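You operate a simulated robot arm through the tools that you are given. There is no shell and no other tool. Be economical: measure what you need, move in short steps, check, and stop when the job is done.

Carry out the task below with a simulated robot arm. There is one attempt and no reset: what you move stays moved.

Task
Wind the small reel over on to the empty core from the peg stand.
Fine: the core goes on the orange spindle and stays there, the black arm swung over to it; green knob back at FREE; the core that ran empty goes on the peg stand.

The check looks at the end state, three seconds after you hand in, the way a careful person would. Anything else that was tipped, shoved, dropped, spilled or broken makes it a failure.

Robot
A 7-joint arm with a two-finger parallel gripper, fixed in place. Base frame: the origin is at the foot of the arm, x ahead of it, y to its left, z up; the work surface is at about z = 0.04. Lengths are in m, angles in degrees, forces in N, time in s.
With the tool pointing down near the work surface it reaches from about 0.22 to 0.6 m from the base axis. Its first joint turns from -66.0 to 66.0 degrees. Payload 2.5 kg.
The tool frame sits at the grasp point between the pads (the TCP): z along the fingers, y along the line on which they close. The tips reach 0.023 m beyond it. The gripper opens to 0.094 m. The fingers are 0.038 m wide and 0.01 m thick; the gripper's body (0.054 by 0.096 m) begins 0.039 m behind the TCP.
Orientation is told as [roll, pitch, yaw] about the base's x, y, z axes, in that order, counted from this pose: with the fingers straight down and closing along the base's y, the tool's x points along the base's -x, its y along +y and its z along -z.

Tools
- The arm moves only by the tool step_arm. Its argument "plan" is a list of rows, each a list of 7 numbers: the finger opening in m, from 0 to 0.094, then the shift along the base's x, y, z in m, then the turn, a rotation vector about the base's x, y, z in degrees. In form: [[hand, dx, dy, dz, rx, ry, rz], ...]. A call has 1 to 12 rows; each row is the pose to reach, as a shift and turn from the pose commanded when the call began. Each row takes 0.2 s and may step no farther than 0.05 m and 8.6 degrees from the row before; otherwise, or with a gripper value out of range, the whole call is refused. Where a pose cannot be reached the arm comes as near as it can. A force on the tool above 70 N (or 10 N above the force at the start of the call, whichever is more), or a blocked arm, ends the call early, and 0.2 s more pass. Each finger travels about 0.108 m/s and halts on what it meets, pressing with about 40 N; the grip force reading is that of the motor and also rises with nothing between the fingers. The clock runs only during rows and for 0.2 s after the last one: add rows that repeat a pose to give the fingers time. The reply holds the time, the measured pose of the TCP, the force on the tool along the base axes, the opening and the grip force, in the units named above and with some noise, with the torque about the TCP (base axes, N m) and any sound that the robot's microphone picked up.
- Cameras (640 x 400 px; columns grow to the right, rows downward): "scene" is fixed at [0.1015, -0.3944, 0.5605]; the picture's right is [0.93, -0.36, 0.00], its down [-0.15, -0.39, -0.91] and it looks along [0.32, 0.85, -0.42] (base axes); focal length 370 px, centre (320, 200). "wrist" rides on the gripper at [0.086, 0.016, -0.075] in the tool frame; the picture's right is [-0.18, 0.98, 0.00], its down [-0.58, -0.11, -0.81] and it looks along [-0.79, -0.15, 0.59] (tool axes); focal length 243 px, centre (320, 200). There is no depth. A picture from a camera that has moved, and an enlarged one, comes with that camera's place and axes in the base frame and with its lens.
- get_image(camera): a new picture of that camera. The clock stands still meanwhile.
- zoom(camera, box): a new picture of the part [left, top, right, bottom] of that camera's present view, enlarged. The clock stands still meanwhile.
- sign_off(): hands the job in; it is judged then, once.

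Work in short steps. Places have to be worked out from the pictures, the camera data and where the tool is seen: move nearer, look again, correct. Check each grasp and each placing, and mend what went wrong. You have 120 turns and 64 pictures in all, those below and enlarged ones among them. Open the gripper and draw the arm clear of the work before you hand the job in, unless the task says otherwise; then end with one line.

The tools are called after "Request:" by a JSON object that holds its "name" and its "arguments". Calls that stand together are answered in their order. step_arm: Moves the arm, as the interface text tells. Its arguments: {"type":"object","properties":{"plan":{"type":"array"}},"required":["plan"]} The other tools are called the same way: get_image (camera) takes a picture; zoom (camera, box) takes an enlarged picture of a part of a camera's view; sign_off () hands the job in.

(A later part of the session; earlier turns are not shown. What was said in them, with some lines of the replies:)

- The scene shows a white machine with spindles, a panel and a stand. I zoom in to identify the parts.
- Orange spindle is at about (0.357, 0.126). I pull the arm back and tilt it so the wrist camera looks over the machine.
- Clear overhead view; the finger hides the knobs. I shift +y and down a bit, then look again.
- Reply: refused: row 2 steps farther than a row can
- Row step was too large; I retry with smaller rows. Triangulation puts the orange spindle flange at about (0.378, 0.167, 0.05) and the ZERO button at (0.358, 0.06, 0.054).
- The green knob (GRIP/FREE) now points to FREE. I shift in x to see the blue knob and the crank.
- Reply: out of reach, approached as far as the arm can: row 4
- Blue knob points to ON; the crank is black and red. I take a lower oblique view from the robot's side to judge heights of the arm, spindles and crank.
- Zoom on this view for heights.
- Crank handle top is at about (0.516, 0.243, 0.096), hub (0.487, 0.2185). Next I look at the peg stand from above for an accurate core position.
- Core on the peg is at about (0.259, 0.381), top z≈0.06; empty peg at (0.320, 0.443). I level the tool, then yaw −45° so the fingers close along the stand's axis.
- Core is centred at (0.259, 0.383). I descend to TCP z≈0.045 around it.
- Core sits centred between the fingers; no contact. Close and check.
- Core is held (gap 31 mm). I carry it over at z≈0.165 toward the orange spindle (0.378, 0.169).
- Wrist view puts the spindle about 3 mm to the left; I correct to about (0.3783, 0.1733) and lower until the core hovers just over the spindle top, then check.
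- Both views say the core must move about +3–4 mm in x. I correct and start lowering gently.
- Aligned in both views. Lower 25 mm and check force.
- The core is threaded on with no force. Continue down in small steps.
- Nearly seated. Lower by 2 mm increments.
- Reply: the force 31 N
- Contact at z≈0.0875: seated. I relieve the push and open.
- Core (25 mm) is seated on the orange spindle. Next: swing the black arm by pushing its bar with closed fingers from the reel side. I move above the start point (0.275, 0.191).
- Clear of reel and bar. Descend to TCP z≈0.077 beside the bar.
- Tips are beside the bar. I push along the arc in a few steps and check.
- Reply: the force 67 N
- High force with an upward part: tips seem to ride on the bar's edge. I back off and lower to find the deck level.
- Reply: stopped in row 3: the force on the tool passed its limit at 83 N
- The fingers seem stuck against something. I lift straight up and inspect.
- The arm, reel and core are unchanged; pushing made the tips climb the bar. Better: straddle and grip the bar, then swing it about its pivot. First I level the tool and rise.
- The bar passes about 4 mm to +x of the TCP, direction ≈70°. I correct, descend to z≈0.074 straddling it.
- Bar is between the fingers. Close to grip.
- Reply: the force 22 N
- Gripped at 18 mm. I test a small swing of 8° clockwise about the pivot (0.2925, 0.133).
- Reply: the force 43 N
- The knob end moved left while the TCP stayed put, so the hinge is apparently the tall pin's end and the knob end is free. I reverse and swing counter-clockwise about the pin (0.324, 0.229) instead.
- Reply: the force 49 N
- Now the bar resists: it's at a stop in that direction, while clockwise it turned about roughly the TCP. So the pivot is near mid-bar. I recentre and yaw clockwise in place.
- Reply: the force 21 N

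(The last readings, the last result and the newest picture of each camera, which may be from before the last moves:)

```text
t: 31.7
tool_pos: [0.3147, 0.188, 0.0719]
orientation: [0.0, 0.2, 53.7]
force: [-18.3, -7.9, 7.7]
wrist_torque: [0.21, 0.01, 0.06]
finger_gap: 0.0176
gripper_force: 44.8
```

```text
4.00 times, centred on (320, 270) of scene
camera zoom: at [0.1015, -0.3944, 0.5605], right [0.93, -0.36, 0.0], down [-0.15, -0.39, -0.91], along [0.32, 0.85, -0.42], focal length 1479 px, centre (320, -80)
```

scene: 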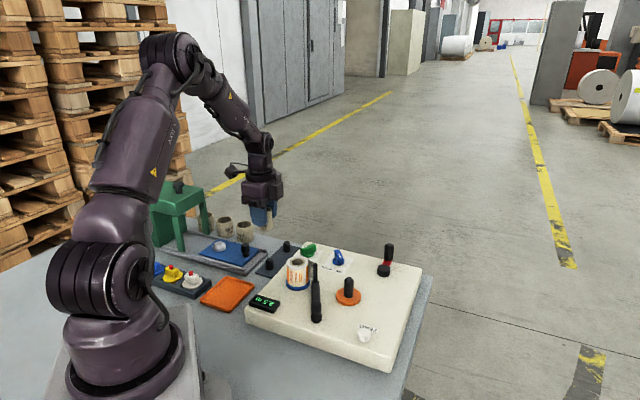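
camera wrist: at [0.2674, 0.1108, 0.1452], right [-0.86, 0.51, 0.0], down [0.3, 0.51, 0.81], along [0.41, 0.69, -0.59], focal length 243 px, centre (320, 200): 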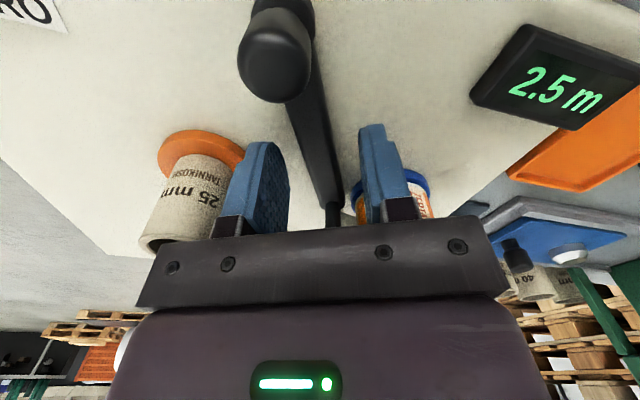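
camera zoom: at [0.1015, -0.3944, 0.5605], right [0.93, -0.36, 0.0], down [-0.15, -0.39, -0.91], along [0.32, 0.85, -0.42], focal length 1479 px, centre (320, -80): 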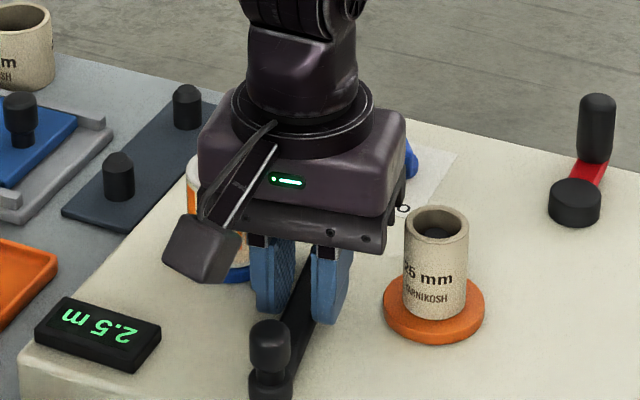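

It turns freely about that point. Continue clockwise 40°, recentring slightly.

Request:
{"name": "step_arm", "arguments": {"plan": [[0.005, -0.002, -0.001, 0, 0, 0, -8], [0.005, -0.003, -0.001, 0, 0, 0, -16], [0.005, -0.003, -0.001, 0, 0, 0, -24], [0.005, -0.003, -0.001, 0, 0, 0, -32]]}}

Request:
{"name": "zoom", "arguments": {"camera": "scene", "box": [240, 220, 400, 320]}}

```text
t: 32.7
tool_pos: [0.3148, 0.1874, 0.0717]
orientation: [0.0, -0.4, 21.5]
force: [23.1, -8.5, -26.4]
wrist_torque: [-0.13, -0.51, 0.01]
finger_gap: 0.0179
gripper_force: 44.9
```

```text
4.00 times, centred on (320, 270) of scene
camera zoom: at [0.1016, -0.3944, 0.5606], right [0.93, -0.36, 0.0], down [-0.15, -0.39, -0.91], along [0.32, 0.85, -0.42], focal length 1479 px, centre (320, -80)
```

zoom: 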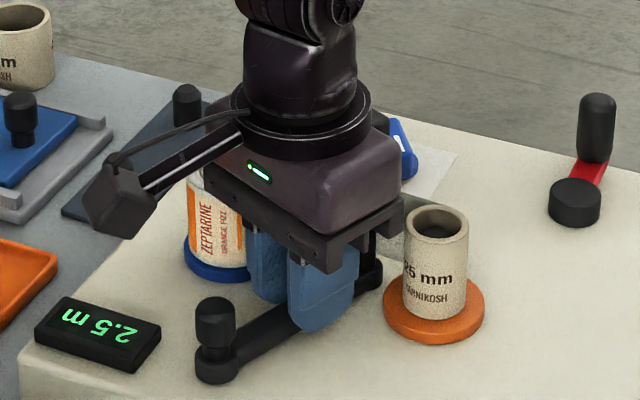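

Pin end is nearing the core. Continue in smaller increments, watching torque.

Request:
{"name": "step_arm", "arguments": {"plan": [[0.005, 0.0018, 0, 0, 0, 0, -5], [0.005, 0.0018, 0, 0, 0, 0, -10], [0.005, 0.0018, 0, 0, 0, 0, -14]]}}

Request:
{"name": "zoom", "arguments": {"camera": "scene", "box": [240, 220, 400, 320]}}

```text
t: 33.5
tool_pos: [0.3146, 0.1869, 0.0716]
orientation: [-0.1, 0.1, 8.2]
force: [9.8, -15.7, -0.6]
wrist_torque: [-0.44, 0.01, 2.45]
finger_gap: 0.0248
gripper_force: 45.5
```

```text
4.00 times, centred on (320, 270) of scene
camera zoom: at [0.1015, -0.3944, 0.5605], right [0.93, -0.36, 0.0], down [-0.15, -0.39, -0.91], along [0.32, 0.85, -0.42], focal length 1479 px, centre (320, -80)
```

zoom: 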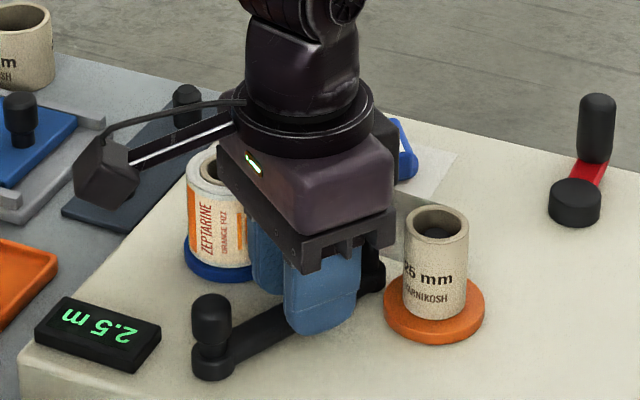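

The stop is reached (torque, gap widening): arm is fully over. I unwind my over-twist, open and lift.

Request:
{"name": "step_arm", "arguments": {"plan": [[0.005, -0.0005, 0.002, 0, 0, 0, 7], [0.02, -0.0005, 0.002, 0, 0, 0, 9], [0.035, -0.0005, 0.002, 0, 0, 0, 9], [0.04, -0.0005, 0.002, 0, 0, 0, 9], [0.04, -0.0005, 0.002, 0.03, 0, 0, 9], [0.04, -0.0005, 0.002, 0.07, 0, 0, 9], [0.04, -0.0005, 0.002, 0.11, 0, 0, 9], [0.04, -0.0005, 0.002, 0.14, 0, 0, 9]]}}

Request:
{"name": "zoom", "arguments": {"camera": "scene", "box": [240, 220, 400, 320]}}

```text
t: 35.3
tool_pos: [0.3127, 0.1858, 0.2135]
orientation: [0.0, 0.0, 16.8]
force: [0.6, 0.0, -0.5]
wrist_torque: [-0.01, -0.03, 0.0]
finger_gap: 0.0402
gripper_force: 0.1
```

```text
4.00 times, centred on (320, 270) of scene
camera zoom: at [0.1015, -0.3944, 0.5605], right [0.93, -0.36, 0.0], down [-0.15, -0.39, -0.91], along [0.32, 0.85, -0.42], focal length 1479 px, centre (320, -80)
```

zoom: 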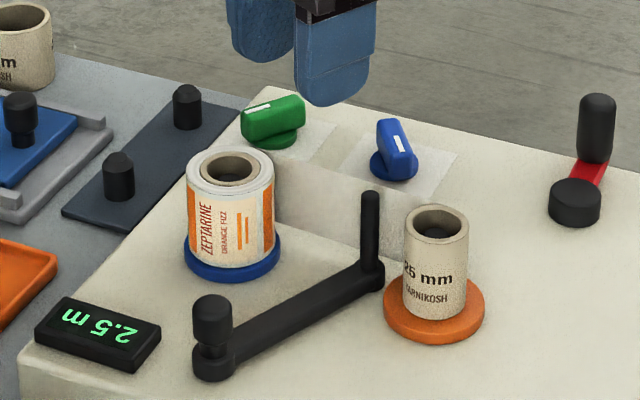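

Arm is swung to the core with film leading to it. Next: the green knob at about (0.351, 0.352); its bar lies about along x. I go above it with yaw ≈8°.

Request:
{"name": "step_arm", "arguments": {"plan": [[0.05, 0.009, 0.04, 0, 0, 0, -3], [0.05, 0.018, 0.08, -0.01, 0, 0, -6], [0.05, 0.028, 0.12, -0.03, 0, 0, -9], [0.05, 0.0383, 0.155, -0.05, 0, 0, -9], [0.05, 0.0383, 0.166, -0.07, 0, 0, -9], [0.05, 0.0383, 0.166, -0.08, 0, 0, -9]]}}

Request:
{"name": "get_image", "arguments": {"camera": "wrist"}}

```text
t: 36.7
tool_pos: [0.3513, 0.3541, 0.1322]
orientation: [0.1, 0.1, 7.7]
force: [0.0, 0.0, 0.4]
wrist_torque: [0.02, -0.02, 0.0]
finger_gap: 0.0499
gripper_force: 0.1
```

```text
21 pictures are left
camera wrist: at [0.2628, 0.3587, 0.2052], right [0.05, 1.0, 0.0], down [0.59, -0.03, 0.81], along [0.8, -0.04, -0.59], focal length 243 px, centre (320, 200)
```

wrist: 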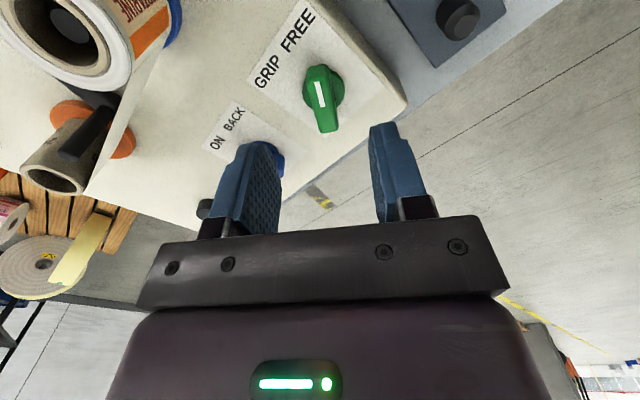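

Knob centre ≈(0.348, 0.356), bar angle ≈7°. Descend to z≈0.075 and close.

Request:
{"name": "step_arm", "arguments": {"plan": [[0.05, -0.003, 0.0025, -0.03, 0, 0, 0], [0.05, -0.003, 0.0025, -0.05, 0, 0, 0], [0.05, -0.003, 0.0025, -0.057, 0, 0, 0]]}}

Request:
{"name": "step_arm", "arguments": {"plan": [[0.03, 0, 0, 0, 0, 0, 0], [0.01, 0, 0, 0, 0, 0, 0], [0.005, 0, 0, 0, 0, 0, 0], [0.005, 0, 0, 0, 0, 0, 0]]}}

Request:
{"name": "get_image", "arguments": {"camera": "wrist"}}

```text
t: 37.5
tool_pos: [0.3495, 0.358, 0.0749]
orientation: [0.1, 0.0, 7.8]
force: [0.1, -0.4, -0.1]
wrist_torque: [0.01, 0.01, 0.01]
finger_gap: 0.05
gripper_force: 0.0
```

```text
t: 38.5
tool_pos: [0.3486, 0.3569, 0.0748]
orientation: [-0.2, 0.1, 7.7]
force: [-3.1, -25.0, 8.0]
wrist_torque: [-0.17, -0.21, 1.43]
finger_gap: 0.0155
gripper_force: 44.8
```

```text
20 pictures are left
camera wrist: at [0.2599, 0.3601, 0.1478], right [0.05, 1.0, 0.0], down [0.59, -0.02, 0.81], along [0.8, -0.04, -0.59], focal length 243 px, centre (320, 200)
```

wrist: 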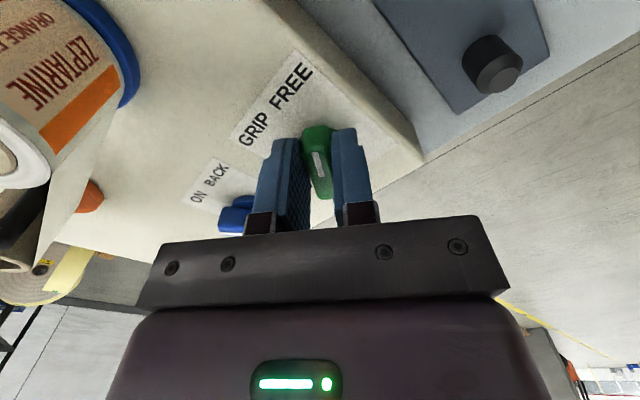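

Gripped; a −25 N side force says the knob axis is ~4 mm toward −y. I recentre and turn counter-clockwise 24° first.

Request:
{"name": "step_arm", "arguments": {"plan": [[0.005, 0, -0.004, 0, 0, 0, 0], [0.005, 0, -0.004, 0, 0, 0, 8], [0.005, 0, -0.004, 0, 0, 0, 16], [0.005, 0, -0.004, 0, 0, 0, 24]]}}

```text
t: 39.5
tool_pos: [0.3489, 0.3527, 0.0743]
orientation: [-0.1, 0.1, 31.7]
force: [5.8, -17.1, -8.3]
wrist_torque: [0.51, -0.94, -0.17]
finger_gap: 0.0147
gripper_force: 45.0
```

Turning easily. Continue, recentring a bit more.

Request:
{"name": "step_arm", "arguments": {"plan": [[0.005, 0.001, -0.002, 0, 0, 0, 8], [0.005, 0.001, -0.002, 0, 0, 0, 16], [0.005, 0.001, -0.002, 0, 0, 0, 24], [0.005, 0.001, -0.002, 0, 0, 0, 32], [0.005, 0.001, -0.002, 0, 0, 0, 40], [0.005, 0.001, -0.002, 0, 0, 0, 48]]}}

Request:
{"name": "get_image", "arguments": {"camera": "wrist"}}

```text
t: 40.9
tool_pos: [0.3553, 0.3481, 0.0746]
orientation: [-0.5, 0.1, 79.5]
force: [39.8, -2.1, -35.3]
wrist_torque: [0.31, -0.14, -0.31]
finger_gap: 0.0147
gripper_force: 44.7
```

```text
19 pictures are left
camera wrist: at [0.322, 0.2663, 0.148], right [-0.93, 0.36, -0.01], down [0.21, 0.55, 0.81], along [0.29, 0.75, -0.59], focal length 243 px, centre (320, 200)
```

wrist: 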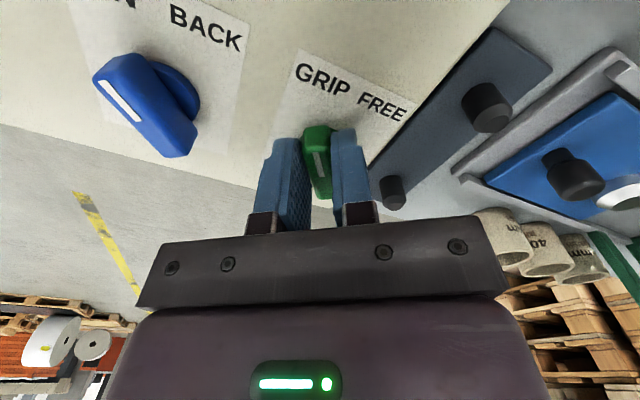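

Knob points near GRIP; axis lies ~+5 mm x. Recentre and turn until the stop.

Request:
{"name": "step_arm", "arguments": {"plan": [[0.005, 0.0055, 0, 0, 0, 0, 0], [0.005, 0.0055, 0, 0, 0, 0, 5], [0.005, 0.0055, 0, 0, 0, 0, 10]]}}

```text
t: 41.7
tool_pos: [0.3568, 0.3505, 0.0756]
orientation: [0.1, 0.3, 89.5]
force: [5.2, -17.6, 1.8]
wrist_torque: [-1.04, 0.04, -1.85]
finger_gap: 0.0197
gripper_force: 45.3
```

Stop reached (torque −1.85). Release and rise, with a look.

Request:
{"name": "step_arm", "arguments": {"plan": [[0.005, 0, -0.002, 0, 0, 0, -6], [0.03, 0, -0.002, 0, 0, 0, -6], [0.05, 0, -0.002, 0, 0, 0, -6], [0.05, 0, -0.002, 0.0, 0, 0, -6], [0.05, 0, -0.002, 0.03, 0, 0, -6], [0.05, 0, -0.002, 0.07, 0, 0, -6], [0.05, 0, -0.002, 0.1, 0, 0, -6]]}}

Request:
{"name": "get_image", "arguments": {"camera": "wrist"}}

```text
t: 43.3
tool_pos: [0.3537, 0.3514, 0.1764]
orientation: [0.2, -0.1, 83.8]
force: [-0.7, 0.5, -1.0]
wrist_torque: [0.0, 0.02, -0.01]
finger_gap: 0.0503
gripper_force: 0.0
```

```text
18 pictures are left
camera wrist: at [0.328, 0.2667, 0.2493], right [-0.96, 0.29, 0.0], down [0.17, 0.57, 0.81], along [0.23, 0.77, -0.59], focal length 243 px, centre (320, 200)
```

wrist: 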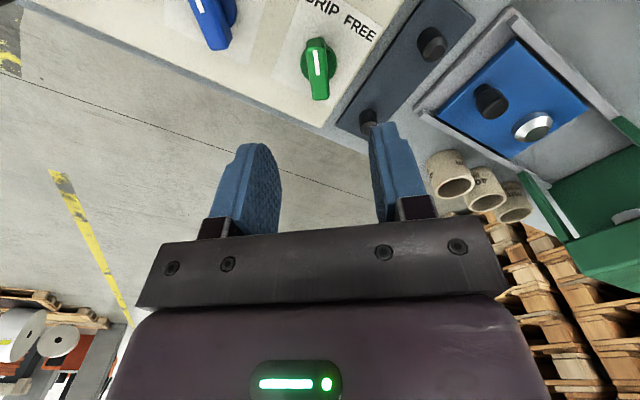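

Green knob is at GRIP. Now go to the crank handle (~0.516, 0.243) at yaw ≈20°.

Request:
{"name": "step_arm", "arguments": {"plan": [[0.05, 0.02, -0.014, 0, 0, 0, -8], [0.05, 0.04, -0.027, 0, 0, 0, -16], [0.05, 0.06, -0.041, 0, 0, 0, -24], [0.05, 0.08, -0.054, 0, 0, 0, -32], [0.05, 0.1, -0.068, 0, 0, 0, -40], [0.05, 0.12, -0.081, 0, 0, 0, -48], [0.05, 0.14, -0.095, 0, 0, 0, -56], [0.05, 0.162, -0.108, 0, 0, 0, -64], [0.05, 0.162, -0.108, -0.01, 0, 0, -64]]}}

Request:
{"name": "get_image", "arguments": {"camera": "wrist"}}

```text
t: 45.3
tool_pos: [0.518, 0.2441, 0.1649]
orientation: [0.1, 0.1, 19.7]
force: [0.0, -0.8, 0.3]
wrist_torque: [-0.01, 0.01, -0.04]
finger_gap: 0.05
gripper_force: 0.1
```

```text
17 pictures are left
camera wrist: at [0.4311, 0.2286, 0.2387], right [-0.16, 0.99, 0.0], down [0.59, 0.09, 0.81], along [0.8, 0.13, -0.59], focal length 243 px, centre (320, 200)
```

wrist: 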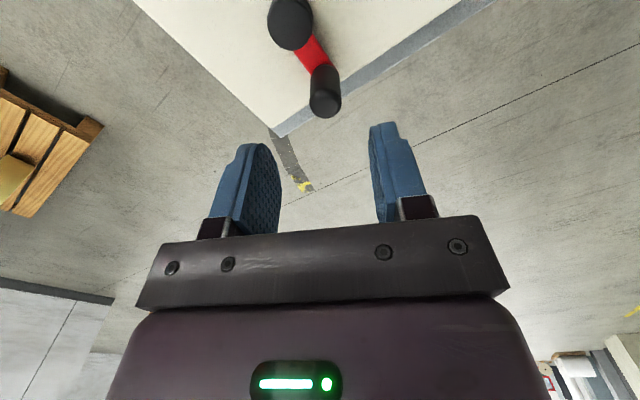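

Handle at (0.517, 0.246), hub (0.489, 0.220), radius ≈38 mm. Descend and grip.

Request:
{"name": "step_arm", "arguments": {"plan": [[0.05, -0.001, 0.002, -0.03, 0, 0, 0], [0.05, -0.001, 0.002, -0.06, 0, 0, 0], [0.05, -0.001, 0.002, -0.077, 0, 0, 0], [0.03, -0.001, 0.002, -0.077, 0, 0, 0], [0.01, -0.001, 0.002, -0.077, 0, 0, 0], [0.005, -0.001, 0.002, -0.077, 0, 0, 0], [0.005, -0.001, 0.002, -0.077, 0, 0, 0]]}}

```text
t: 46.9
tool_pos: [0.5152, 0.2469, 0.089]
orientation: [0.0, 0.0, 19.8]
force: [0.5, -0.3, -0.3]
wrist_torque: [-0.23, -0.15, 0.0]
finger_gap: 0.0214
gripper_force: 45.5
```

Gripped (21 mm). Try a 45° clockwise turn and read the forces.

Request:
{"name": "step_arm", "arguments": {"plan": [[0.005, 0.006, -0.0078, 0, 0, 0, 0], [0.005, 0.0097, -0.0168, 0, 0, 0, 0], [0.005, 0.011, -0.0265, 0, 0, 0, 0]]}}

Request:
{"name": "zoom", "arguments": {"camera": "scene", "box": [240, 200, 440, 325]}}

```text
t: 47.7
tool_pos: [0.5287, 0.2165, 0.0876]
orientation: [-0.1, -0.2, 19.6]
force: [22.2, -0.3, -14.6]
wrist_torque: [0.27, -0.33, -0.06]
finger_gap: 0.0215
gripper_force: 45.1
```

```text
3.20 times, centred on (340, 262) of scene
camera zoom: at [0.1016, -0.3944, 0.5605], right [0.93, -0.36, 0.0], down [-0.15, -0.39, -0.91], along [0.32, 0.85, -0.42], focal length 1183 px, centre (256, 0)
```

zoom: 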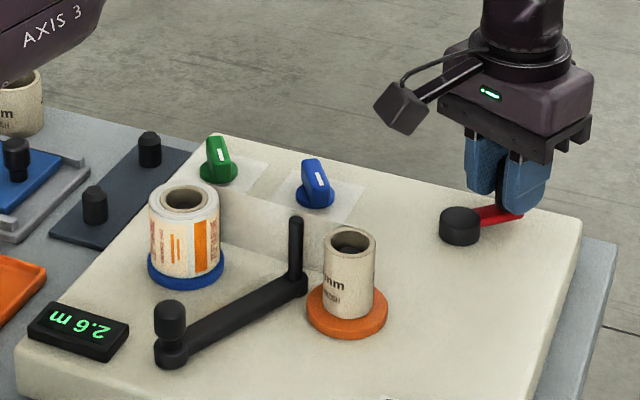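

Counter rose 2.5→2.6 and both reels turned: clockwise is right. I refine (hub ≈(0.488,0.219), R≈0.0405) and do a further half turn.

Request:
{"name": "step_arm", "arguments": {"plan": [[0.005, -0.0099, -0.0286, 0, 0, 0, 0], [0.005, -0.0385, -0.0405, 0, 0, 0, 0], [0.005, -0.0671, -0.0286, 0, 0, 0, 0], [0.005, -0.079, 0, 0, 0, 0, 0]]}}

```text
t: 48.7
tool_pos: [0.4468, 0.2191, 0.0892]
orientation: [0.3, -0.2, 19.8]
force: [10.4, -1.7, -28.3]
wrist_torque: [-0.02, -0.44, -0.05]
finger_gap: 0.021
gripper_force: 44.8
```

Smooth. Now 1.5 turns per call.

Request:
{"name": "step_arm", "arguments": {"plan": [[0.005, 0.0129, 0.0286, -0.001, 0, 0, 0], [0.005, 0.0415, 0.0405, -0.001, 0, 0, 0], [0.005, 0.0701, 0.0286, -0.001, 0, 0, 0], [0.005, 0.082, 0, -0.001, 0, 0, 0], [0.005, 0.0701, -0.0286, -0.001, 0, 0, 0], [0.005, 0.0415, -0.0405, -0.001, 0, 0, 0], [0.005, 0.0129, -0.0286, -0.001, 0, 0, 0], [0.005, 0.001, 0, -0.001, 0, 0, 0], [0.005, 0.0129, 0.0286, -0.001, 0, 0, 0], [0.005, 0.0415, 0.0405, -0.001, 0, 0, 0], [0.005, 0.0701, 0.0286, -0.001, 0, 0, 0], [0.005, 0.082, 0, -0.001, 0, 0, 0]]}}

Request:
{"name": "zoom", "arguments": {"camera": "scene", "box": [240, 200, 440, 325]}}

```text
t: 51.3
tool_pos: [0.5288, 0.217, 0.0875]
orientation: [0.3, 0.3, 19.8]
force: [-16.1, 0.0, 14.8]
wrist_torque: [-0.11, -0.67, 0.06]
finger_gap: 0.0214
gripper_force: 44.9
```

```text
3.20 times, centred on (340, 262) of scene
camera zoom: at [0.1015, -0.3944, 0.5605], right [0.93, -0.36, 0.0], down [-0.15, -0.39, -0.91], along [0.32, 0.85, -0.42], focal length 1183 px, centre (256, 0)
```

zoom: 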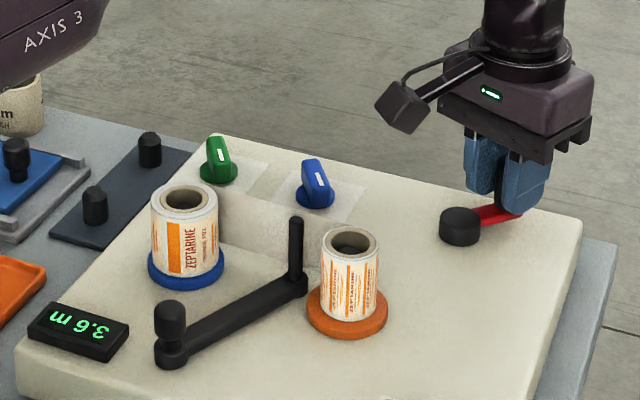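

Film transfers (3.6 m; ~0.5 m per turn). Continue.

Request:
{"name": "step_arm", "arguments": {"plan": [[0.005, -0.0129, -0.0286, 0, 0, 0, 0], [0.005, -0.0415, -0.0405, 0, 0, 0, 0], [0.005, -0.0701, -0.0286, 0, 0, 0, 0], [0.005, -0.082, 0, 0, 0, 0, 0], [0.005, -0.0701, 0.0286, 0, 0, 0, 0], [0.005, -0.0415, 0.0405, 0, 0, 0, 0], [0.005, -0.0129, 0.0286, 0, 0, 0, 0], [0.005, -0.001, 0, 0, 0, 0, 0], [0.005, -0.0129, -0.0286, 0, 0, 0, 0], [0.005, -0.0415, -0.0405, 0, 0, 0, 0], [0.005, -0.0701, -0.0286, 0, 0, 0, 0], [0.005, -0.082, 0, 0, 0, 0, 0]]}}

Request:
{"name": "step_arm", "arguments": {"plan": [[0.005, 0.0129, 0.0286, 0, 0, 0, 0], [0.005, 0.0415, 0.0405, 0, 0, 0, 0], [0.005, 0.0701, 0.0286, 0, 0, 0, 0], [0.005, 0.082, 0, 0, 0, 0, 0], [0.005, 0.0701, -0.0286, 0, 0, 0, 0], [0.005, 0.0415, -0.0405, 0, 0, 0, 0], [0.005, 0.0129, -0.0286, 0, 0, 0, 0], [0.005, 0.001, 0, 0, 0, 0, 0], [0.005, 0.0129, 0.0286, 0, 0, 0, 0], [0.005, 0.0415, 0.0405, 0, 0, 0, 0], [0.005, 0.0701, 0.0286, 0, 0, 0, 0], [0.005, 0.082, 0, 0, 0, 0, 0]]}}

Request:
{"name": "zoom", "arguments": {"camera": "scene", "box": [240, 200, 440, 325]}}

```text
t: 53.9
tool_pos: [0.4477, 0.2195, 0.0877]
orientation: [0.0, -0.4, 19.7]
force: [17.7, -1.5, -20.8]
wrist_torque: [0.29, -0.66, -0.07]
finger_gap: 0.0213
gripper_force: 45.3
```

```text
t: 56.5
tool_pos: [0.5281, 0.2173, 0.0872]
orientation: [0.0, 0.6, 19.8]
force: [-5.7, -0.5, -13.1]
wrist_torque: [-0.63, 0.68, 0.04]
finger_gap: 0.0215
gripper_force: 45.6
```

```text
3.20 times, centred on (340, 262) of scene
camera zoom: at [0.1016, -0.3944, 0.5605], right [0.93, -0.36, 0.0], down [-0.15, -0.39, -0.91], along [0.32, 0.85, -0.42], focal length 1183 px, centre (256, 0)
```

zoom: 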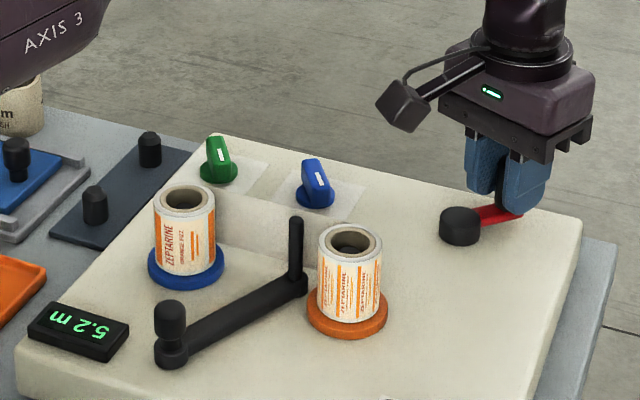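

5.2 m; source is about half gone. Two more 1.5-turn calls plus one more, then look.

Request:
{"name": "step_arm", "arguments": {"plan": [[0.005, -0.0124, -0.0286, 0, 0, 0, 0], [0.005, -0.041, -0.0405, 0, 0, 0, 0], [0.005, -0.0696, -0.0286, 0, 0, 0, 0], [0.005, -0.0815, 0, 0, 0, 0, 0], [0.005, -0.0696, 0.0286, 0, 0, 0, 0], [0.005, -0.041, 0.0405, 0, 0, 0, 0], [0.005, -0.0124, 0.0286, 0, 0, 0, 0], [0.005, -0.0005, 0, 0, 0, 0, 0], [0.005, -0.0124, -0.0286, 0, 0, 0, 0], [0.005, -0.041, -0.0405, 0, 0, 0, 0], [0.005, -0.0696, -0.0286, 0, 0, 0, 0], [0.005, -0.0815, 0, 0, 0, 0, 0]]}}

Request:
{"name": "step_arm", "arguments": {"plan": [[0.005, 0.0124, 0.0286, 0, 0, 0, 0], [0.005, 0.041, 0.0405, 0, 0, 0, 0], [0.005, 0.0696, 0.0286, 0, 0, 0, 0], [0.005, 0.0815, 0, 0, 0, 0, 0], [0.005, 0.0696, -0.0286, 0, 0, 0, 0], [0.005, 0.041, -0.0405, 0, 0, 0, 0], [0.005, 0.0124, -0.0286, 0, 0, 0, 0], [0.005, 0.0005, 0, 0, 0, 0, 0], [0.005, 0.0124, 0.0286, 0, 0, 0, 0], [0.005, 0.041, 0.0405, 0, 0, 0, 0], [0.005, 0.0696, 0.0286, 0, 0, 0, 0], [0.005, 0.0815, 0, 0, 0, 0, 0]]}}

Request:
{"name": "zoom", "arguments": {"camera": "scene", "box": [240, 200, 440, 325]}}

```text
t: 59.1
tool_pos: [0.4478, 0.218, 0.0881]
orientation: [0.3, 0.0, 19.9]
force: [3.4, 0.4, -19.3]
wrist_torque: [-0.06, -0.51, -0.04]
finger_gap: 0.0212
gripper_force: 44.8
```

```text
t: 61.7
tool_pos: [0.5297, 0.2132, 0.0862]
orientation: [0.1, 0.4, 19.7]
force: [8.6, -0.5, -15.6]
wrist_torque: [-0.24, 0.53, -0.03]
finger_gap: 0.0214
gripper_force: 45.4
```

```text
3.20 times, centred on (340, 262) of scene
camera zoom: at [0.1016, -0.3944, 0.5605], right [0.93, -0.36, 0.0], down [-0.15, -0.39, -0.91], along [0.32, 0.85, -0.42], focal length 1183 px, centre (256, 0)
```

zoom: 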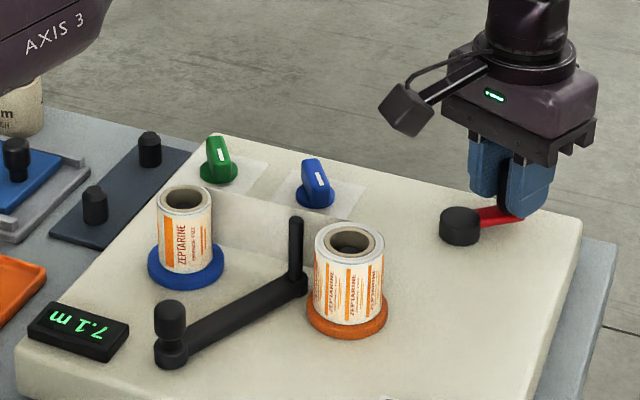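

7.1 m; thin layer left, ~2–3 turns. Another 1.5 turns, then another and look.

Request:
{"name": "step_arm", "arguments": {"plan": [[0.005, -0.0124, -0.0286, 0, 0, 0, 0], [0.005, -0.041, -0.0405, 0, 0, 0, 0], [0.005, -0.0696, -0.0286, 0, 0, 0, 0], [0.005, -0.0815, 0, 0, 0, 0, 0], [0.005, -0.0696, 0.0286, 0, 0, 0, 0], [0.005, -0.041, 0.0405, 0, 0, 0, 0], [0.005, -0.0124, 0.0286, 0, 0, 0, 0], [0.005, -0.0005, 0, 0, 0, 0, 0], [0.005, -0.0124, -0.0286, 0, 0, 0, 0], [0.005, -0.041, -0.0405, 0, 0, 0, 0], [0.005, -0.0696, -0.0286, 0, 0, 0, 0], [0.005, -0.0815, 0, 0, 0, 0, 0]]}}

Request:
{"name": "step_arm", "arguments": {"plan": [[0.005, 0.0124, 0.0286, 0, 0, 0, 0], [0.005, 0.041, 0.0405, 0, 0, 0, 0], [0.005, 0.0696, 0.0286, 0, 0, 0, 0], [0.005, 0.0815, 0, 0, 0, 0, 0], [0.005, 0.0696, -0.0286, 0, 0, 0, 0], [0.005, 0.041, -0.0405, 0, 0, 0, 0], [0.005, 0.0124, -0.0286, 0, 0, 0, 0], [0.005, 0.0005, 0, 0, 0, 0, 0]]}}

Request:
{"name": "zoom", "arguments": {"camera": "scene", "box": [240, 200, 440, 325]}}

```text
t: 64.3
tool_pos: [0.4491, 0.2201, 0.0877]
orientation: [0.1, -0.3, 19.8]
force: [15.4, -1.4, -33.2]
wrist_torque: [0.07, -0.67, -0.04]
finger_gap: 0.0214
gripper_force: 44.8
```

```text
t: 66.1
tool_pos: [0.4474, 0.2172, 0.0878]
orientation: [0.1, 0.0, 19.8]
force: [2.5, -0.1, -9.8]
wrist_torque: [0.18, -0.05, 0.0]
finger_gap: 0.0212
gripper_force: 44.9
```

```text
3.20 times, centred on (340, 262) of scene
camera zoom: at [0.1016, -0.3944, 0.5605], right [0.93, -0.36, 0.0], down [-0.15, -0.39, -0.91], along [0.32, 0.85, -0.42], focal length 1183 px, centre (256, 0)
```

zoom: 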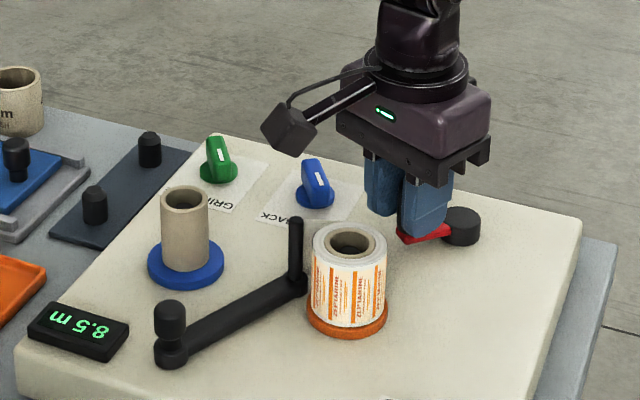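

The reel has run empty (8.5 m, bare core on blue). I release the crank and rise, then return to the green knob.

Request:
{"name": "step_arm", "arguments": {"plan": [[0.03, 0, 0, 0, 0, 0, 0], [0.05, 0, 0, 0, 0, 0, 0], [0.05, 0, 0, 0, 0, 0, 0], [0.05, 0, 0, 0.04, 0, 0, 0], [0.05, 0, 0, 0.08, 0, 0, 0]]}}

Request:
{"name": "step_arm", "arguments": {"plan": [[0.05, -0.012, 0.017, 0, 0, 0, 8], [0.05, -0.024, 0.034, 0, 0, 0, 16], [0.05, -0.036, 0.05, 0, 0, 0, 24], [0.05, -0.048, 0.067, 0, 0, 0, 32], [0.05, -0.06, 0.084, 0, 0, 0, 40], [0.05, -0.072, 0.1, 0, 0, 0, 48], [0.05, -0.084, 0.118, -0.005, 0, 0, 56], [0.05, -0.0914, 0.1328, -0.015, 0, 0, 63], [0.05, -0.0914, 0.1328, -0.03, 0, 0, 63], [0.05, -0.0914, 0.1328, -0.03, 0, 0, 63]]}}

Request:
{"name": "get_image", "arguments": {"camera": "wrist"}}

```text
t: 67.3
tool_pos: [0.448, 0.2161, 0.1674]
orientation: [0.1, 0.0, 19.8]
force: [0.6, -0.5, -0.4]
wrist_torque: [-0.01, -0.01, 0.02]
finger_gap: 0.05
gripper_force: 0.1
```

```text
t: 69.5
tool_pos: [0.3588, 0.3503, 0.1358]
orientation: [0.2, 0.0, 82.9]
force: [-0.5, -0.1, 0.6]
wrist_torque: [-0.01, -0.03, -0.01]
finger_gap: 0.05
gripper_force: 0.1
```

```text
11 pictures are left
camera wrist: at [0.3307, 0.267, 0.2099], right [-0.95, 0.3, 0.0], down [0.18, 0.56, 0.81], along [0.24, 0.77, -0.59], focal length 243 px, centre (320, 200)
```

wrist: 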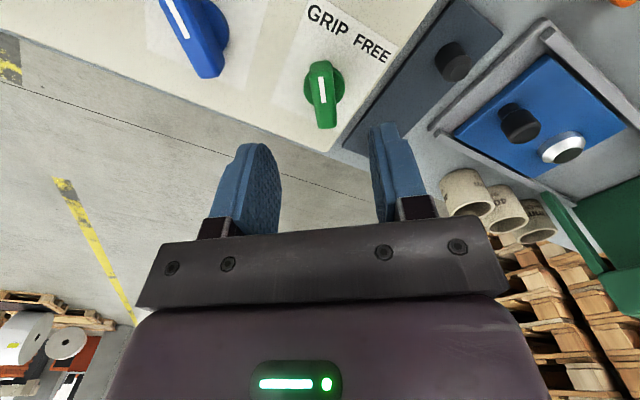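

Knob ≈(0.354, 0.348). Descend and grip.

Request:
{"name": "step_arm", "arguments": {"plan": [[0.05, -0.004, -0.001, -0.03, 0, 0, 0], [0.05, -0.004, -0.001, -0.055, 0, 0, 0], [0.05, -0.004, -0.001, -0.061, 0, 0, 0], [0.03, -0.004, -0.001, -0.061, 0, 0, 0], [0.01, -0.004, -0.001, -0.061, 0, 0, 0], [0.005, -0.004, -0.001, -0.061, 0, 0, 0], [0.005, -0.004, -0.001, -0.061, 0, 0, 0]]}}

Request:
{"name": "step_arm", "arguments": {"plan": [[0.005, 0, 0, 0, 0, 0, -8], [0.005, 0, 0, 0, 0, 0, -16], [0.005, 0, 0, 0, 0, 0, -24], [0.005, 0, 0, 0, 0, 0, -32]]}}

```text
t: 71.1
tool_pos: [0.3548, 0.3484, 0.076]
orientation: [-0.1, -0.2, 82.6]
force: [20.5, 6.8, -12.3]
wrist_torque: [0.23, -0.1, -1.61]
finger_gap: 0.0156
gripper_force: 45.0
```

```text
t: 72.1
tool_pos: [0.3517, 0.3504, 0.0767]
orientation: [0.2, 0.2, 50.9]
force: [-11.2, -6.0, 9.8]
wrist_torque: [0.32, -0.43, 0.05]
finger_gap: 0.0149
gripper_force: 44.6
```

Turning freely back. Continue to the FREE stop at about yaw 5°.

Request:
{"name": "step_arm", "arguments": {"plan": [[0.005, -0.0015, 0, 0, 0, 0, -8], [0.005, -0.0015, 0.001, 0, 0, 0, -16], [0.005, -0.0015, 0.001, 0, 0, 0, -24], [0.005, -0.0015, 0.002, 0, 0, 0, -32], [0.005, -0.0015, 0.002, 0, 0, 0, -40]]}}

Request:
{"name": "step_arm", "arguments": {"plan": [[0.005, 0, 0, 0, 0, 0, -4], [0.005, 0, 0, 0, 0, 0, -8], [0.005, 0, 0, 0, 0, 0, -12]]}}

```text
t: 73.3
tool_pos: [0.348, 0.356, 0.0768]
orientation: [0.5, 0.3, 11.0]
force: [-31.8, 7.1, 21.8]
wrist_torque: [-0.07, 0.21, 0.11]
finger_gap: 0.015
gripper_force: 44.7
```

```text
t: 74.1
tool_pos: [0.3493, 0.3574, 0.0756]
orientation: [0.5, 0.2, -0.5]
force: [-21.8, 16.1, 14.4]
wrist_torque: [-0.2, -0.09, 1.97]
finger_gap: 0.0202
gripper_force: 44.7
```

FREE stop reached. Unwind, release, rise, and check.

Request:
{"name": "step_arm", "arguments": {"plan": [[0.005, -0.003, -0.001, 0, 0, 0, 6], [0.03, -0.003, -0.001, 0, 0, 0, 6], [0.05, -0.003, -0.001, 0, 0, 0, 6], [0.05, -0.003, -0.001, 0.0, 0, 0, 6], [0.05, -0.003, -0.001, 0.03, 0, 0, 6], [0.05, -0.003, -0.001, 0.07, 0, 0, 6], [0.05, -0.003, -0.001, 0.1, 0, 0, 6]]}}

Request:
{"name": "get_image", "arguments": {"camera": "wrist"}}

```text
t: 75.7
tool_pos: [0.349, 0.3492, 0.1772]
orientation: [0.1, 0.0, 4.8]
force: [-0.1, -1.0, 0.8]
wrist_torque: [-0.02, -0.01, 0.03]
finger_gap: 0.0501
gripper_force: 0.0
```

```text
10 pictures are left
camera wrist: at [0.2614, 0.3575, 0.2498], right [0.1, 0.99, 0.0], down [0.59, -0.06, 0.81], along [0.8, -0.08, -0.59], focal length 243 px, centre (320, 200)
```

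wrist: 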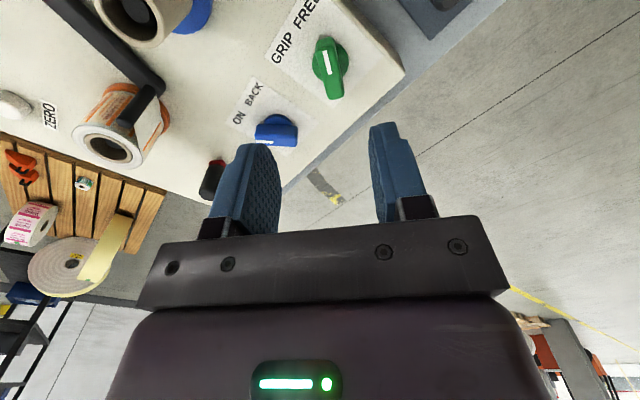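

Knob at FREE. Now to the empty core on the blue spindle (~0.293, 0.255), yaw −45°.

Request:
{"name": "step_arm", "arguments": {"plan": [[0.055, -0.008, -0.014, 0, 0, 0, -8], [0.055, -0.016, -0.028, 0, 0, 0, -16], [0.055, -0.024, -0.042, 0, 0, 0, -24], [0.055, -0.032, -0.056, 0, 0, 0, -32], [0.055, -0.04, -0.07, 0, 0, 0, -40], [0.055, -0.048, -0.084, 0, 0, 0, -46], [0.055, -0.056, -0.094, 0, 0, 0, -50], [0.055, -0.056, -0.094, 0, 0, 0, -50]]}}

Request:
{"name": "get_image", "arguments": {"camera": "wrist"}}

```text
t: 77.5
tool_pos: [0.2945, 0.2556, 0.1757]
orientation: [0.2, 0.0, -45.3]
force: [-0.4, 1.5, 0.5]
wrist_torque: [0.0, 0.01, 0.07]
finger_gap: 0.055
gripper_force: 0.0
```

```text
9 pictures are left
camera wrist: at [0.2441, 0.3283, 0.2487], right [0.83, 0.56, 0.0], down [0.33, -0.49, 0.81], along [0.45, -0.67, -0.59], focal length 243 px, centre (320, 200)
```

wrist: 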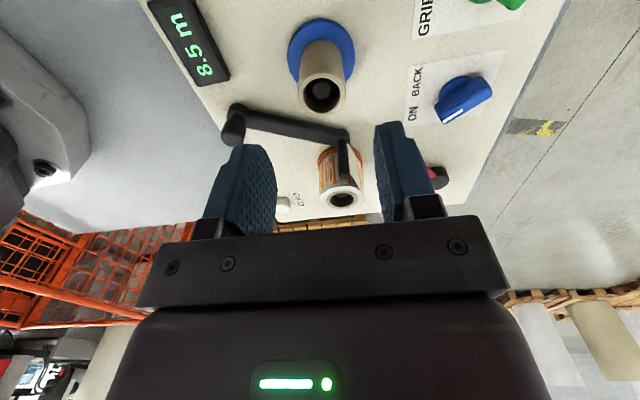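

Core top at (0.295, 0.256): right beneath. Descend to z≈0.089 and grip.

Request:
{"name": "step_arm", "arguments": {"plan": [[0.055, 0, 0.0005, -0.03, 0, 0, 0], [0.055, 0, 0.0005, -0.06, 0, 0, 0], [0.055, 0, 0.0005, -0.08, 0, 0, 0], [0.055, 0, 0.0005, -0.086, 0, 0, 0], [0.035, 0, 0.0005, -0.086, 0, 0, 0], [0.02, 0, 0.0005, -0.086, 0, 0, 0], [0.02, 0, 0.0005, -0.086, 0, 0, 0]]}}

Request:
{"name": "zoom", "arguments": {"camera": "scene", "box": [220, 200, 380, 300]}}

```text
t: 79.1
tool_pos: [0.2947, 0.2571, 0.0892]
orientation: [0.2, -0.1, -45.1]
force: [-0.5, -0.5, 0.4]
wrist_torque: [-0.01, -0.03, -0.03]
finger_gap: 0.0311
gripper_force: 40.2
```

```text
4.00 times, centred on (300, 250) of scene
camera zoom: at [0.1015, -0.3944, 0.5605], right [0.93, -0.36, 0.0], down [-0.15, -0.39, -0.91], along [0.32, 0.85, -0.42], focal length 1479 px, centre (400, 0)
```

zoom: 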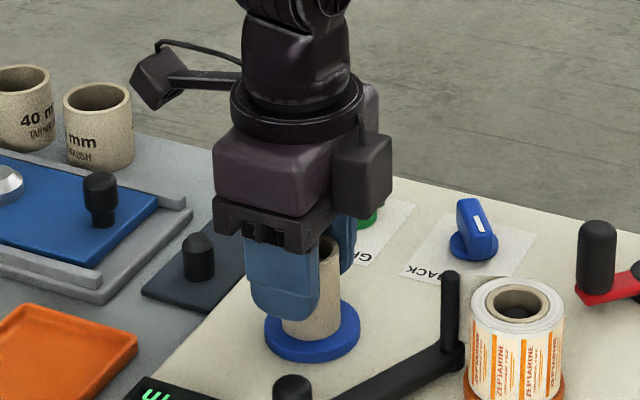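

Held (31 mm), no side load. Lift and carry over the original peg (0.259, 0.382).

Request:
{"name": "step_arm", "arguments": {"plan": [[0.02, 0, 0, 0.02, 0, 0, 0], [0.02, 0, 0, 0.05, 0, 0, 0], [0.02, 0, 0, 0.08, 0, 0, 0], [0.02, -0.012, 0.042, 0.08, 0, 0, 0], [0.02, -0.024, 0.084, 0.08, 0, 0, 0], [0.02, -0.0354, 0.1257, 0.07, 0, 0, 0], [0.02, -0.0354, 0.1257, 0.03, 0, 0, 0], [0.02, -0.0354, 0.1257, 0.02, 0, 0, 0], [0.02, -0.0354, 0.1257, 0.02, 0, 0, 0]]}}

Request:
{"name": "zoom", "arguments": {"camera": "wrist", "box": [220, 0, 480, 200]}}

Request:
{"name": "zoom", "arguments": {"camera": "scene", "box": [200, 190, 320, 290]}}

```text
t: 81.1
tool_pos: [0.2585, 0.3831, 0.1105]
orientation: [0.1, 0.0, -45.2]
force: [-0.5, 0.5, 0.2]
wrist_torque: [0.02, 0.03, 0.02]
finger_gap: 0.031
gripper_force: 40.3
```

```text
2.00 times, centred on (350, 100) of wrist
camera zoom: at [0.2084, 0.4552, 0.1837], right [0.83, 0.56, 0.0], down [0.33, -0.49, 0.81], along [0.45, -0.67, -0.59], focal length 485 px, centre (260, 400)
```

zoom: 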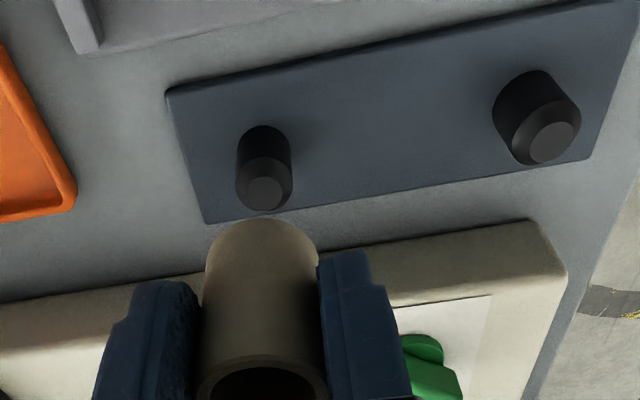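

```text
4.00 times, centred on (260, 240) of scene
camera zoom: at [0.1015, -0.3944, 0.5605], right [0.93, -0.36, 0.0], down [-0.15, -0.39, -0.91], along [0.32, 0.85, -0.42], focal length 1479 px, centre (560, 40)
```

zoom: 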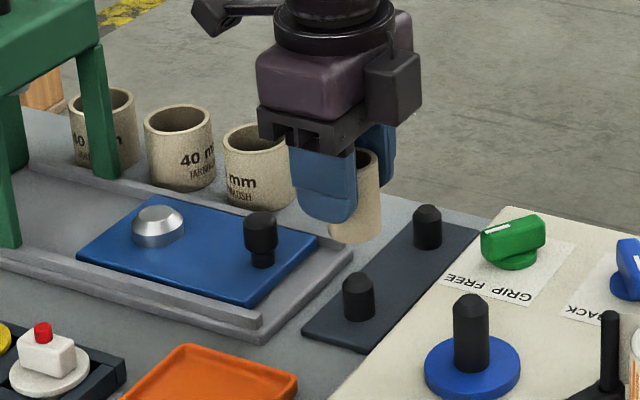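

Peg lines up within ~1–2 mm. Shift +1.5 mm x and lower in steps.

Request:
{"name": "step_arm", "arguments": {"plan": [[0.02, 0.0015, 0, -0.02, 0, 0, 0], [0.02, 0.0015, 0, -0.04, 0, 0, 0], [0.02, 0.0015, 0, -0.047, 0, 0, 0], [0.02, 0.0015, 0, -0.052, 0, 0, 0]]}}

Request:
{"name": "step_arm", "arguments": {"plan": [[0.02, 0, 0, -0.005, 0, 0, 0], [0.02, 0, 0, -0.009, 0, 0, 0]]}}

```text
t: 82.1
tool_pos: [0.2597, 0.383, 0.0589]
orientation: [0.1, 0.0, -45.3]
force: [0.7, -0.3, -0.2]
wrist_torque: [0.0, 0.02, 0.02]
finger_gap: 0.0308
gripper_force: 40.0
```

```text
t: 82.7
tool_pos: [0.2596, 0.3827, 0.0491]
orientation: [0.1, 0.0, -45.3]
force: [-0.4, 0.6, 0.1]
wrist_torque: [0.02, -0.03, 0.01]
finger_gap: 0.031
gripper_force: 40.2
```

No contact force: the peg is inside the bore. Lower the last millimetres.

Request:
{"name": "step_arm", "arguments": {"plan": [[0.02, 0, 0, -0.002, 0, 0, 0], [0.02, 0, 0, -0.003, 0, 0, 0]]}}

Request:
{"name": "step_arm", "arguments": {"plan": [[0.02, 0, 0, -0.0015, 0, 0, 0], [0.02, 0, 0, -0.0025, 0, 0, 0]]}}

```text
t: 83.3
tool_pos: [0.2609, 0.3818, 0.048]
orientation: [0.0, 0.0, -45.1]
force: [-5.8, -7.3, 19.2]
wrist_torque: [-0.4, 0.17, -0.08]
finger_gap: 0.0311
gripper_force: 40.2
```

```text
t: 83.9
tool_pos: [0.26, 0.383, 0.046]
orientation: [0.0, 0.0, -45.2]
force: [-11.0, -15.1, 40.5]
wrist_torque: [-0.61, 0.25, -0.08]
finger_gap: 0.0311
gripper_force: 40.2
```

Contact at z≈0.047, just as expected for seated. Relieve, open, rise and check.

Request:
{"name": "step_arm", "arguments": {"plan": [[0.02, 0, 0, 0.003, 0, 0, 0], [0.035, 0, 0, 0.003, 0, 0, 0], [0.055, 0, 0, 0.003, 0, 0, 0], [0.055, 0, 0, 0.003, 0, 0, 0], [0.055, 0, 0, 0.03, 0, 0, 0], [0.055, 0, 0, 0.07, 0, 0, 0], [0.055, 0, 0, 0.11, 0, 0, 0], [0.055, 0, 0, 0.15, 0, 0, 0], [0.055, 0, 0, 0.19, 0, 0, 0]]}}

Request:
{"name": "get_image", "arguments": {"camera": "scene"}}

Request:
{"name": "zoom", "arguments": {"camera": "scene", "box": [200, 210, 430, 354]}}

```text
t: 85.9
tool_pos: [0.2598, 0.3854, 0.2338]
orientation: [0.1, -0.1, -45.2]
force: [0.3, -0.1, -0.1]
wrist_torque: [0.02, 0.01, 0.0]
finger_gap: 0.055
gripper_force: 0.1
```

```text
5 pictures are left
```

scene: 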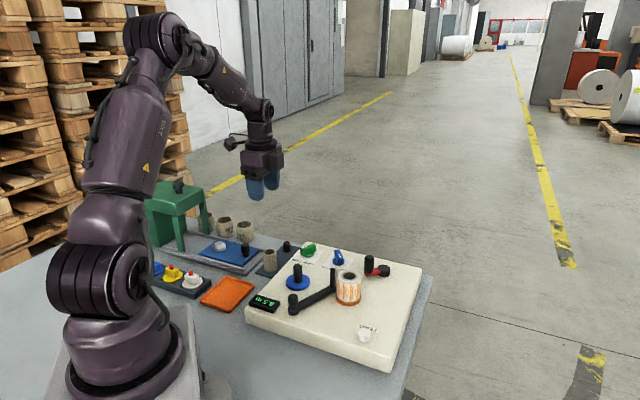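

```text
2.78 times, centred on (315, 282) of scene
camera zoom: at [0.1015, -0.3944, 0.5605], right [0.93, -0.36, 0.0], down [-0.15, -0.39, -0.91], along [0.32, 0.85, -0.42], focal length 1027 px, centre (334, -28)
```

zoom: 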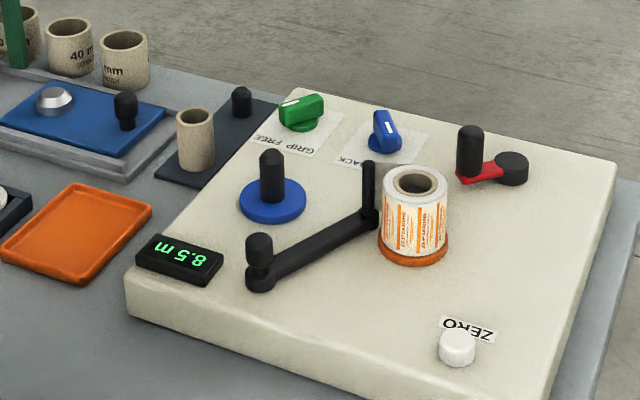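

Everything is as asked: full reel on the orange spindle with the arm swung to it, knob at FREE, and the empty core upright on the peg. The gripper is open and clear, so I hand in.

Request:
{"name": "sign_off", "arguments": {}}

```text
The job is handed in.
```

The small reel is wound over onto the 25 mm core on the orange spindle, with the black arm swung over to it. The green knob is back at FREE and the emptied core is on the peg stand.
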